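You operate a simulated robot arm through the tools that you are given. There is no shell and no other tool. Be economical: measure what you need, move in short steps, check, and stop when the job is done.

You are at the controls of a simulated robot arm. One attempt, no reset.

JOB
Close the table drawer.
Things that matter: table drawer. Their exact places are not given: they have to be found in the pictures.

It is judged by the outcome, as a careful person would: the job done as asked, and still so three seconds after it is handed in. It fails if anything else is knocked over, pushed out of place, dropped, spilled or broken.

ROBOT AND FRAMES
A 6-joint arm with a two-finger parallel gripper on a trunk, on a base that drives. Base frame: it is fixed to the floor where the robot stands at the start and does not move with it; the origin is under the middle of the robot, x ahead of it, y to its left, z up. Readings come in mm, degrees, newtons and seconds.
Its first joint turns from -166.0 to 166.0 degrees. Places, roughly: table drawer [900, 100, 700]. Payload 3.43 kg.
Tool frame: the origin (TCP) lies between the finger pads and is the grasp point; the fingertips stand 34 mm ahead of it; z points along the fingers, y is the line along which they close. Largest opening 128 mm; finger width 24, thickness 12; the body of the gripper, 48 by 130 mm, starts 96 mm behind the TCP.
Orientation is that of the tool frame in the base frame, as [roll, pitch, yaw] about the fixed x, y, z axes, in that order (R = Rz(yaw) Ry(pitch) Rx(roll)). With the fingers straight down and closing along the base's y, the tool's x points along the base's -x, its y along +y and its z along -z.

CONTROLS
- The arm moves only by the tool send_rows. Its argument "rows" is a list of rows, each an object of numbers (a shift or turn left out is 0, a gripper value left out holds the last): "claw": the gripper command, from -1 (shut) to 1 (fully open), values between in proportion; "dx", "dy", "dz": the shift along the tool's x, y, z in units of 20 mm (1.0 is 20 mm); "ax", "ay", "az": the turn, a rotation vector about the tool's x, y, z in units of 4 degrees (1.0 is 4 degrees). In form: [{"claw": .., "dx": .., "dy": .., "dz": .., "ax": .., "ay": .., "az": ..}, ...]. A call has 1 to 10 rows; each row shifts and turns the commanded pose from where the row before left it, along the tool's axes as they then stand. A call with a number of a shift or a turn outside -1 to 1 is refused whole. Rows are played at 5 a second. More than 50 mm and 8.6 degrees between two rows, or a gripper value outside its range, and nothing of the call is played. A pose out of reach is approached as far as the arm can. The call stops where the force on the tool passes 40 N (or 10 N more than at its start, if that is more) or the arm is blocked; 0.2 s more then pass. The fingers move at their own pace (about 153 mm/s each) and stop on an object; they squeeze with about 28 N. The grip force told is the motor's: it shows also when the fingers shut on nothing. Time passes only in rows, and 0.2 s behind the last, so rows that do not move let the fingers close. The reply holds the time, the measured pose of the TCP, the force on the tool along the base axes, the opening and the grip force, in the units named above and with some noise.
- Cameras (640 x 400 px; columns grow to the right, rows downward): "scene" is now at [167.4, 200.2, 1205.5]; the picture's right is [-0.22, -0.98, 0.00], its down [-0.49, 0.11, -0.86] and it looks along [0.84, -0.19, -0.50] (base axes); focal length 263 px, centre (320, 200). "wrist" rides on the gripper at [76, -11, -160] in the tool frame; the picture's right is [0.15, 0.99, 0.00], its down [-0.88, 0.13, -0.46] and it looks along [-0.45, 0.07, 0.89] (tool axes); focal length 234 px, centre (320, 200).
- camera(camera): a new picture of that camera. It takes no simulated time.
- drive_base(legs): drives the robot by 1 to 6 legs, each [ahead, left, turn to the left] in mm, mm and degrees, along the robot's own axes; the way and the turn of a leg run together, so that a leg with both is an arc; at most 1500 mm and 180 degrees a leg. The arm and the cameras ride along, it lands a little off, and it stops where it bumps. It gives what a move gives.
- pan_tilt(pan, tilt): turns the head with the scene camera to pan (to the left, within 143 degrees either way) and tilt (down, from -29 to 69), counted from straight ahead of the robot. It gives what a move gives.
- pixel_to_xyz(camera, pixels): for up to 12 pixels [column, row] of the newest picture of that camera ("zoom" is the newest enlarged one), the place [x, y, z] in the base frame of the surface seen there, good to about 2 mm. It takes no simulated time.
- enlarge(camera, box): a new picture of the part [left, top, right, bottom] of that camera's present view, enlarged. It takes no simulated time.
- close_job(): hands the job in; it is judged then, once.

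Keep the steps short. Do not move on a guess: measure, check each grasp and each placing, and mend mistakes. In all there are 80 turns and 48 pictures (those below and enlarged ones count). Leave the gripper open and the arm clear of the work at the hand-in unless told otherwise, and finish with a single line.

The tools are called after "Request:" as name(argument=value, ...) on one line, values as JSON. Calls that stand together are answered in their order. send_rows: Moves the arm, as the interface text tells. Its arguments: {"type":"object","properties":{"rows":{"type":"array"}},"required":["rows"]} The other tools are called the same way: drive_base (legs) drives the base; pan_tilt (pan, tilt) turns the head that bears the scene camera; camera (camera) takes a picture; pixel_to_xyz (camera, pixels) gives the place of the surface under pixels of a picture; enlarge (camera, box) takes an enlarged picture of a part of a camera's view; close_job () hands the job in.

At the start:

```text
time: 0.0
tcp_pos: [609.5, 220.0, 910.5]
tcp_rot: [180.0, 0.0, -180.0]
force: [-0.6, 0.0, 0.2]
opening: 128.1
grasp_force: 0.1
robot x, y, heading: [2.0, -2.1, -0.1]
head pan, tilt: [-12.6, 30.1]
```

scene: 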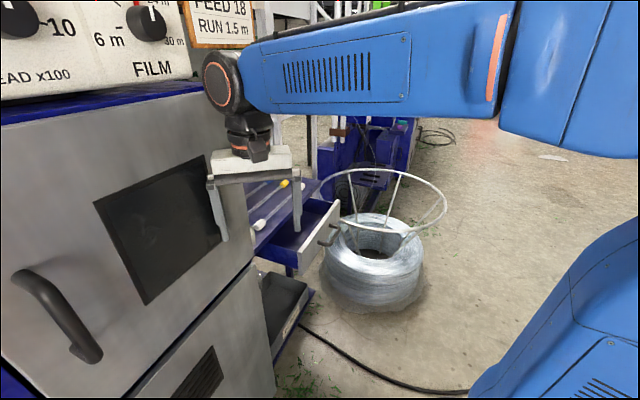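
wrist: 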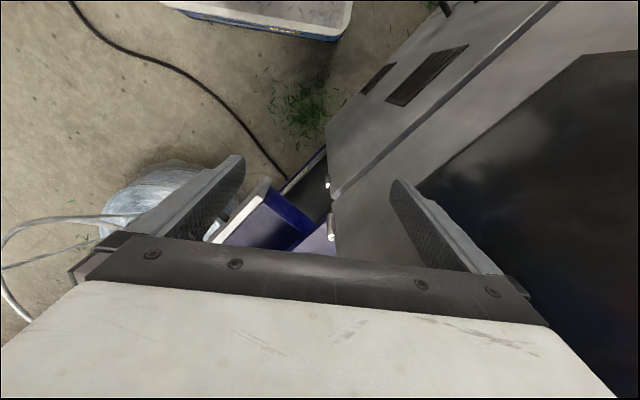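

I see an open drawer with a handle near (325,235) in the scene picture, beside a machine cabinet. I'll enlarge it and measure.

Request:
enlarge(camera="scene", box=[200, 110, 440, 290])

Request:
pixel_to_xyz(camera="scene", pixels=[[340, 202], [304, 265], [330, 233], [305, 250], [265, 240], [335, 222], [250, 255], [300, 190], [250, 200], [370, 220], [335, 180], [440, 200]])

```text
2.22 times, centred on (320, 200) of scene
```

zoom: 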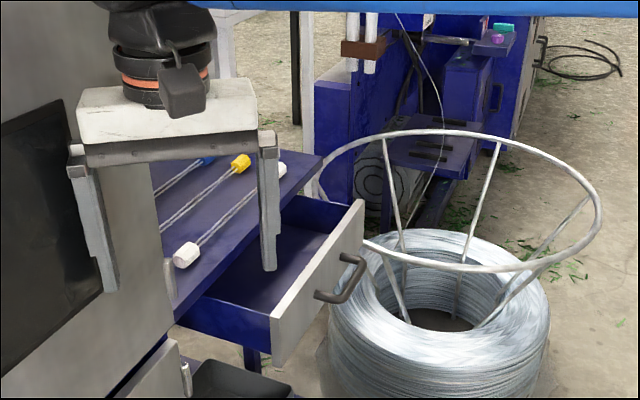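

```text
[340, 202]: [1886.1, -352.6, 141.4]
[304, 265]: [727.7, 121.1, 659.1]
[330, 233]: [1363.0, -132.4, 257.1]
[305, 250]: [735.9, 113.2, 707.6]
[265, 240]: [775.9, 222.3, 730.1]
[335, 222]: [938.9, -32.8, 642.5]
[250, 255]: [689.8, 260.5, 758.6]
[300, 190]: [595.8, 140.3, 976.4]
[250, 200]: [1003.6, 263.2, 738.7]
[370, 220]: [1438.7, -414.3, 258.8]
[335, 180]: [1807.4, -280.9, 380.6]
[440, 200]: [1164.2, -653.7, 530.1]
```

Next I'm measuring the drawer front, its handle and the table edge in the enlarged picture.

Request:
pixel_to_xyz(camera="zoom", pixels=[[278, 325], [278, 350], [310, 310], [352, 225], [330, 250], [317, 295], [358, 262], [345, 295], [180, 300], [310, 165], [210, 250], [250, 320]])

Request:
pixel_to_xyz(camera="zoom", pixels=[[240, 225], [185, 255], [172, 285], [185, 375], [300, 380], [420, 255], [270, 160], [140, 300], [160, 200], [220, 320], [320, 270], [357, 212]])

```text
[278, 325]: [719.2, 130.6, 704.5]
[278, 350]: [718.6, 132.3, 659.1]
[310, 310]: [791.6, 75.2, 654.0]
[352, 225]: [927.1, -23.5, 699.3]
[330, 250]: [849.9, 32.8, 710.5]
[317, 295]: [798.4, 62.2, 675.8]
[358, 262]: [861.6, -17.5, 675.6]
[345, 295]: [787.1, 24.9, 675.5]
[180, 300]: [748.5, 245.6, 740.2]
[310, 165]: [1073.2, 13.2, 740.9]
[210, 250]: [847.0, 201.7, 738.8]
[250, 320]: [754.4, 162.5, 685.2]
```

```text
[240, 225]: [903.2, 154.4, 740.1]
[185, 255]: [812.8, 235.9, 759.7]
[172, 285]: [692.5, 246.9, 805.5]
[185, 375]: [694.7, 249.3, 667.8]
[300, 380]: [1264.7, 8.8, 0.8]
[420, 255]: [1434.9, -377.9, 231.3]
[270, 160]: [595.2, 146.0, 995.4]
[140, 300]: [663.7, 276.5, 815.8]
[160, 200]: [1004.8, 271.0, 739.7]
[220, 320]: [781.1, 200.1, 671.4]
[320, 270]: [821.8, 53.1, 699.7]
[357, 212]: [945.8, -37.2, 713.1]
```

The drawer front runs from about (719,131) to (946,-37). It stands about 113 mm out of the table edge, so the closing direction is about (0.587, 0.81). The handle bar is at about (825,3,675). I'll shut the fingers and move away from the cabinet at height, towards a point outside the handle.

Request:
send_rows(rows=[{"claw": -1, "dy": -1}, {"dy": -1}, {"dy": -1}, {"dy": -1}, {"dy": -1, "dx": -0.7}, {"dy": -1, "dx": -0.7}, {"dy": -1, "dx": -0.7}, {"dy": -1, "dx": -0.7}, {"dy": -1, "dx": -0.7}, {"dy": -1, "dx": -0.7}])

```text
time: 2.2
tcp_pos: [694.5, 20.7, 910.2]
tcp_rot: [-180.0, 0.0, -180.0]
force: [0.5, -0.1, 0.6]
opening: 0.0
grasp_force: 28.4
robot x, y, heading: [-1.4, -1.9, -0.0]
head pan, tilt: [-12.6, 30.1]
```

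The arm is clear of the cabinet. Next I'll turn the tool so its x axis points out from the drawer.

Request:
send_rows(rows=[{"az": -1}, {"az": -1}, {"az": -1}, {"az": -1}, {"az": -1}, {"az": -1}, {"az": -1}, {"az": -1}, {"az": -1}, {"az": -1}])

Request:
send_rows(rows=[{"az": -1}, {"az": -1}, {"az": -1}, {"az": -0.5}])

Request:
camera(camera="scene")

Request:
camera(camera="wrist")

```text
time: 4.4
tcp_pos: [693.5, 20.2, 910.9]
tcp_rot: [-179.9, 0.1, -139.9]
force: [-1.1, -0.2, -0.4]
opening: 0.2
grasp_force: 28.1
robot x, y, heading: [2.8, 0.4, -0.3]
head pan, tilt: [-12.6, 30.1]
```

```text
time: 5.4
tcp_pos: [693.7, 20.1, 912.1]
tcp_rot: [-179.9, 0.0, -125.9]
force: [-2.0, 0.0, 0.0]
opening: 0.3
grasp_force: 28.5
robot x, y, heading: [0.0, 0.1, 0.0]
head pan, tilt: [-12.6, 30.1]
```

```text
44 pictures are left
```

scene: 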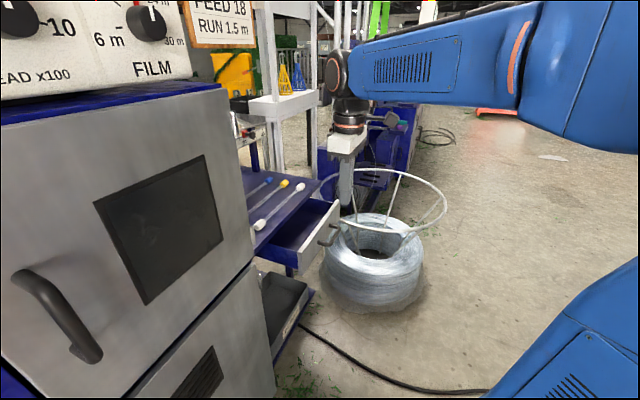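

```text
43 pictures are left
```

wrist: 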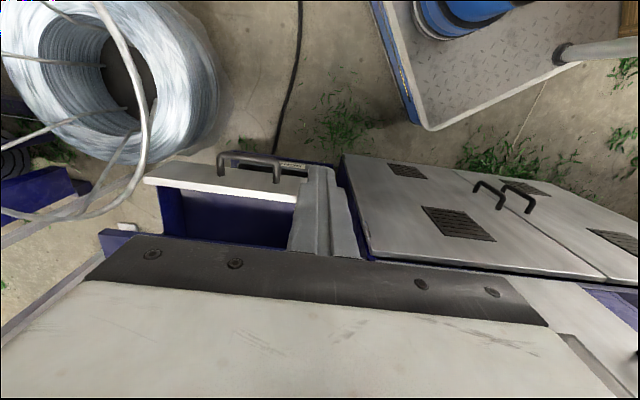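

The wrist picture shows the handle at (220-283,155-185) and the wire basket ring near (150,100). I'll measure both for clearance.

Request:
pixel_to_xyz(camera="wrist", pixels=[[219, 162], [250, 158], [280, 165], [221, 175], [277, 180], [152, 182], [300, 190], [152, 105], [130, 60], [240, 188]])

Request:
pixel_to_xyz(camera="scene", pixels=[[323, 190], [345, 222], [400, 232], [445, 205], [380, 168], [331, 203]])

```text
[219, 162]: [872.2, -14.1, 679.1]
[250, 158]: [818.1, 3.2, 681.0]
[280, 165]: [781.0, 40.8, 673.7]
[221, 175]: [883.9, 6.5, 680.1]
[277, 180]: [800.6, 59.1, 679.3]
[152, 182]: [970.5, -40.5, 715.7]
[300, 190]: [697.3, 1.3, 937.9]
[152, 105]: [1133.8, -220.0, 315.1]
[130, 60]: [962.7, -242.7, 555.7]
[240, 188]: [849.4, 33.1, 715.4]
```

```text
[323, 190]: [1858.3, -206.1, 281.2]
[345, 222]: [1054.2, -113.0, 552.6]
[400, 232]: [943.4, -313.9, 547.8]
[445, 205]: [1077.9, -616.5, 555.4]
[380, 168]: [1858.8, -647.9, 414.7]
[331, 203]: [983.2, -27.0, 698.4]
```

The handle bar's outer face is at about (826,8,680), and the ring at z≈555 is well below the fingertips. I'll shift sideways to line up with the middle of the handle, then lower, staying about 46 mm outside it.

Request:
send_rows(rows=[{"dy": -0.9}, {"dy": -0.9}, {"dy": -0.9}, {"dy": -0.9}, {"dy": -0.9}, {"dy": -0.9}, {"dz": 1}, {"dz": 1}, {"dz": 1}, {"dz": 1}])

Request:
send_rows(rows=[{"dz": 1}, {"dz": 1}, {"dz": 1}, {"dz": 1}, {"dz": 1}, {"dz": 1}, {"dz": 1}])

Request:
camera(camera="scene")

Request:
camera(camera="wrist")

```text
time: 7.6
tcp_pos: [782.2, -43.8, 830.2]
tcp_rot: [180.0, 0.0, -126.0]
force: [0.5, 0.1, 0.3]
opening: 0.0
grasp_force: 27.9
robot x, y, heading: [2.5, -0.2, 0.0]
head pan, tilt: [-12.6, 30.1]
```

```text
time: 9.2
tcp_pos: [780.8, -44.4, 691.6]
tcp_rot: [-180.0, 0.1, -126.0]
force: [-0.9, -0.2, 1.0]
opening: 0.0
grasp_force: 28.0
robot x, y, heading: [-1.0, 3.4, -0.1]
head pan, tilt: [-12.6, 30.1]
```

```text
42 pictures are left
```

scene: 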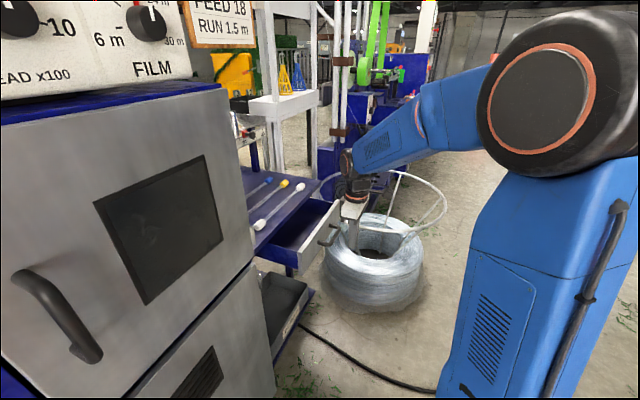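

```text
41 pictures are left
```

wrist: 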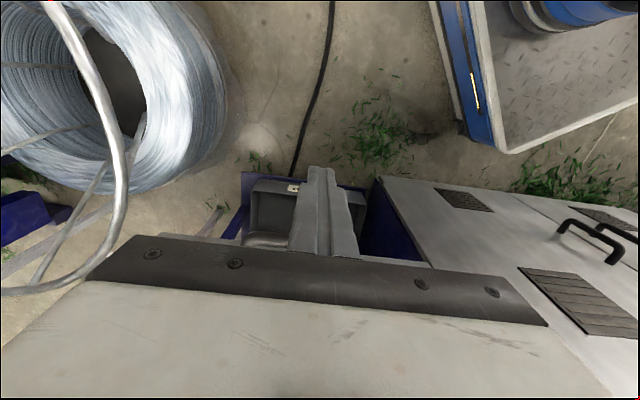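

The fingers are outside the handle at handle height. I'll push inward slowly, first to contact and partway in.

Request:
send_rows(rows=[{"dx": -0.6}, {"dx": -0.6}, {"dx": -0.6}, {"dx": -0.6}, {"dx": -0.6}, {"dx": -0.6}, {"dx": -0.6}])

Request:
enlarge(camera="scene", box=[200, 110, 440, 290])

```text
time: 10.8
tcp_pos: [830.7, 24.5, 688.8]
tcp_rot: [-179.9, 0.0, -126.0]
force: [-0.3, 0.8, -0.1]
opening: 0.0
grasp_force: 27.9
robot x, y, heading: [-1.2, 0.9, -0.1]
head pan, tilt: [-12.6, 30.1]
```

```text
2.22 times, centred on (320, 200) of scene
```

zoom: 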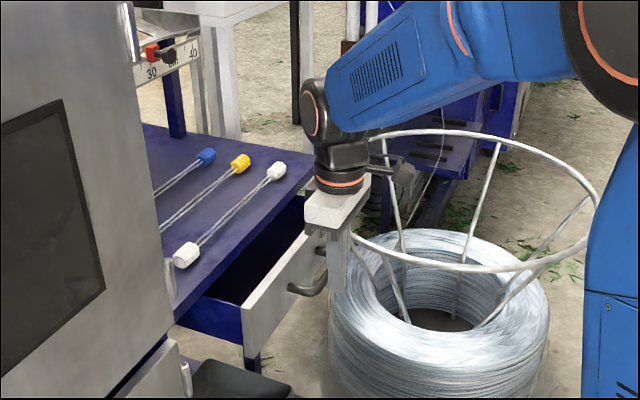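

The drawer is sliding in with little force, and about 75 mm remains. I'll keep pushing.

Request:
send_rows(rows=[{"dx": -0.6}, {"dx": -0.6}, {"dx": -0.6}, {"dx": -0.6}, {"dx": -0.5}])

Request:
enlarge(camera="scene", box=[200, 110, 440, 290])

```text
time: 12.0
tcp_pos: [864.2, 72.4, 689.7]
tcp_rot: [-179.9, 0.0, -126.0]
force: [0.7, -0.2, 0.2]
opening: 0.0
grasp_force: 28.0
robot x, y, heading: [-3.3, 2.0, 0.0]
head pan, tilt: [-12.6, 30.1]
```

```text
2.22 times, centred on (320, 200) of scene
```

zoom: 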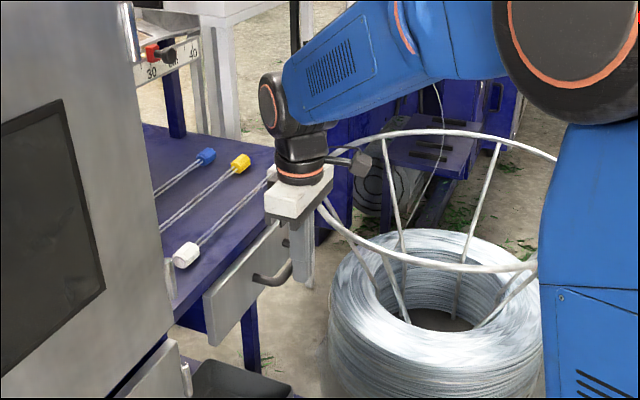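

The drawer is nearly shut, with about 18-20 mm left. I'll push in small steps until the drawer stops it.

Request:
send_rows(rows=[{"dx": -0.3}, {"dx": -0.3}, {"dx": -0.3}, {"dx": -0.2}, {"dx": -0.2}])

Request:
enlarge(camera="scene", box=[200, 110, 440, 290])

```text
time: 12.9
tcp_pos: [873.3, 81.8, 690.2]
tcp_rot: [179.9, -0.4, -126.1]
force: [-4.0, -5.3, 0.4]
opening: 0.2
grasp_force: 27.6
robot x, y, heading: [3.0, 3.8, 0.3]
head pan, tilt: [-12.6, 30.1]
stopped in row 4: the force on the tool passed its limit (the readings are from after the stop); the commanded pose is now the measured one
```

```text
2.22 times, centred on (320, 200) of scene
```

zoom: 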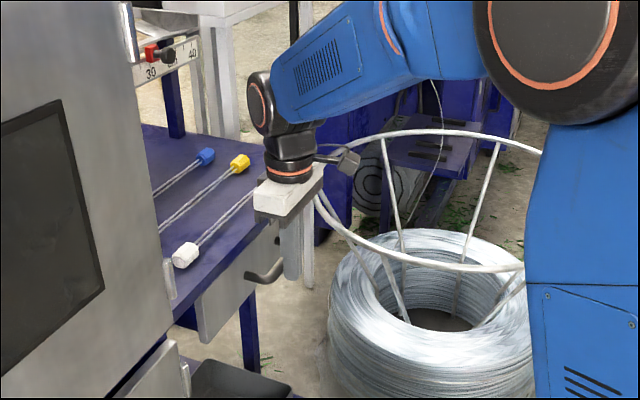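

The push stopped on force with the drawer face about flush with the table edge. I'll push gently once more to confirm it's at the stop, and measure.

Request:
send_rows(rows=[{"dx": -0.2}, {"dx": -0.2}, {"dx": -0.2}, {"dx": -0.2}])

Request:
send_rows(rows=[{"dx": 0.5}, {"dx": 1}, {"dx": 1}, {"dx": 1}, {"dx": 1}, {"dz": -1}, {"dz": -1}, {"dz": -1}, {"dz": -1}, {"dz": -1}])

Request:
enlarge(camera="scene", box=[200, 110, 440, 290])

```text
time: 13.3
tcp_pos: [873.4, 82.2, 689.7]
tcp_rot: [179.8, -0.7, -126.2]
force: [-5.0, -5.3, 2.7]
opening: 0.0
grasp_force: 27.9
robot x, y, heading: [-3.4, 3.6, -0.2]
head pan, tilt: [-12.6, 30.1]
stopped in row 2: the force on the tool passed its limit (the readings are from after the stop); the commanded pose is now the measured one
```

```text
time: 15.5
tcp_pos: [820.9, 11.1, 790.3]
tcp_rot: [179.8, -0.7, -126.1]
force: [0.3, 0.6, -0.3]
opening: 0.1
grasp_force: 28.5
robot x, y, heading: [-0.8, 0.0, -0.3]
head pan, tilt: [-12.6, 30.1]
```

```text
2.22 times, centred on (320, 200) of scene
```

zoom: 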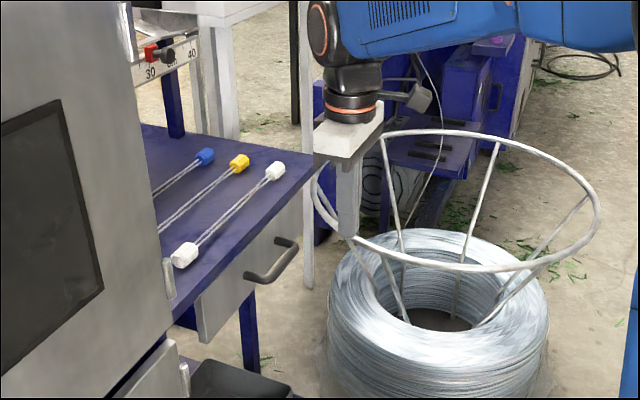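

The drawer looks shut. I'll take a closer look at the left end of the front, where some blue shows, and measure.

Request:
enlarge(camera="scene", box=[250, 200, 330, 270])

Request:
pixel_to_xyz(camera="scene", pixels=[[268, 255], [268, 245], [300, 225], [265, 255], [258, 254], [262, 242], [290, 217], [285, 235]])

```text
5.71 times, centred on (290, 235) of scene
```

zoom: 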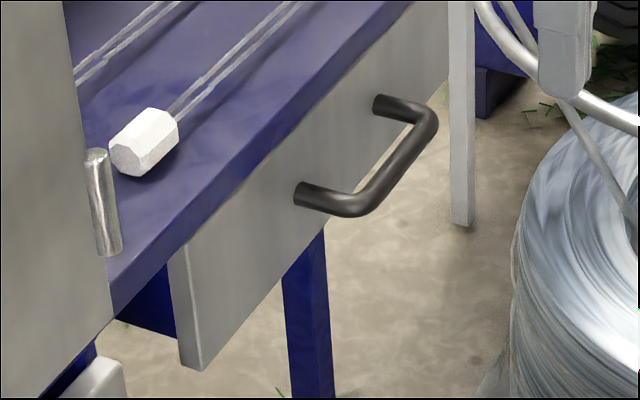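

```text
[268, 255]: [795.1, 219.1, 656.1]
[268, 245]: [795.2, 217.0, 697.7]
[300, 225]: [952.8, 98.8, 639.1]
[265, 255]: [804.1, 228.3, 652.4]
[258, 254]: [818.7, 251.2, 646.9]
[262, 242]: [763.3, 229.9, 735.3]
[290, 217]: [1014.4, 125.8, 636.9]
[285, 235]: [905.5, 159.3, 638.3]
```

The face now measures at the table edge, about 5 mm inside it. I'll check the handle's present place against where the fingers stopped.

Request:
pixel_to_xyz(camera="zoom", pixels=[[345, 205], [370, 195], [400, 160], [430, 130], [210, 300], [240, 270], [350, 150], [400, 60], [150, 265], [260, 150], [150, 310], [185, 330]])

Request:
camera(camera="wrist")

```text
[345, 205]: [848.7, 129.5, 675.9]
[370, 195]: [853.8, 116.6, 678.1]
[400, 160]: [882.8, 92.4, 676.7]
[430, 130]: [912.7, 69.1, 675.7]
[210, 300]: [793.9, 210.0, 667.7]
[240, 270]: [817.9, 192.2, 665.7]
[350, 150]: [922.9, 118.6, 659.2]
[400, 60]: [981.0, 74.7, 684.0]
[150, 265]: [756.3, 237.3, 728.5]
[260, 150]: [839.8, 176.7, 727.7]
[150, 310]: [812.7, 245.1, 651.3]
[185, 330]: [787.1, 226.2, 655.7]
```

```text
35 pictures are left
```

wrist: 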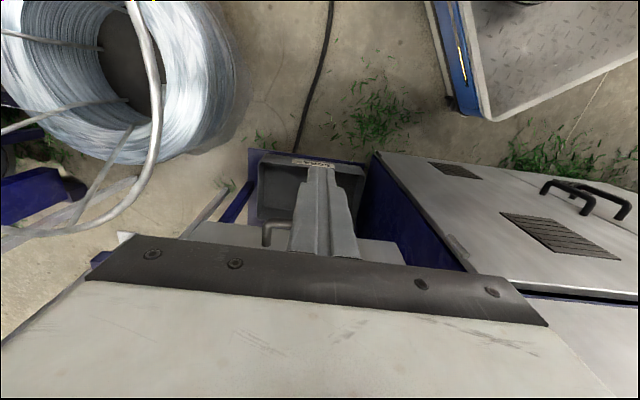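

The front face (n≈-636) is flush with the table edge (n≈-636), and the handle is where the fingers stopped it, so the drawer is against its stop. I'll retreat, lift and open the gripper.

Request:
send_rows(rows=[{"dz": -1}, {"dz": -1}, {"dz": -1}, {"dz": -1}, {"dz": -1, "dx": 1}, {"dx": 1}, {"dx": 1, "claw": 1}, {"claw": 1}, {"claw": 1}])

Request:
camera(camera="scene")

```text
time: 17.5
tcp_pos: [786.4, -36.9, 889.7]
tcp_rot: [179.6, -0.7, -126.1]
force: [-1.3, -1.0, -0.3]
opening: 128.1
grasp_force: 0.1
robot x, y, heading: [-1.9, 0.2, -0.1]
head pan, tilt: [-12.6, 30.1]
```

```text
34 pictures are left
```

scene: 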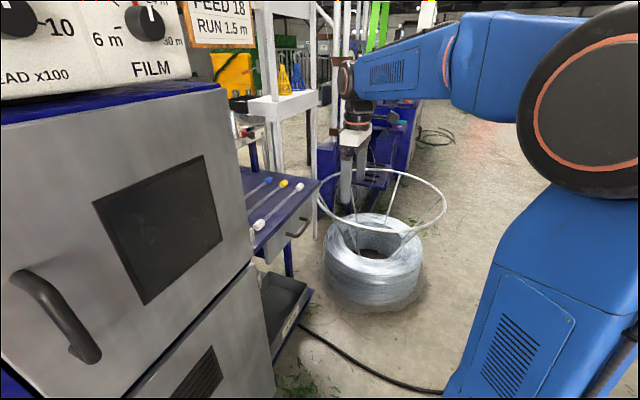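

The drawer is shut, nothing else has been disturbed, and the gripper is open and clear. I'm handing in.

Request:
close_job()

```text
The job is handed in.
```

The table drawer is closed, with its front flush with the table edge; nothing else was moved, and the gripper is open and clear.
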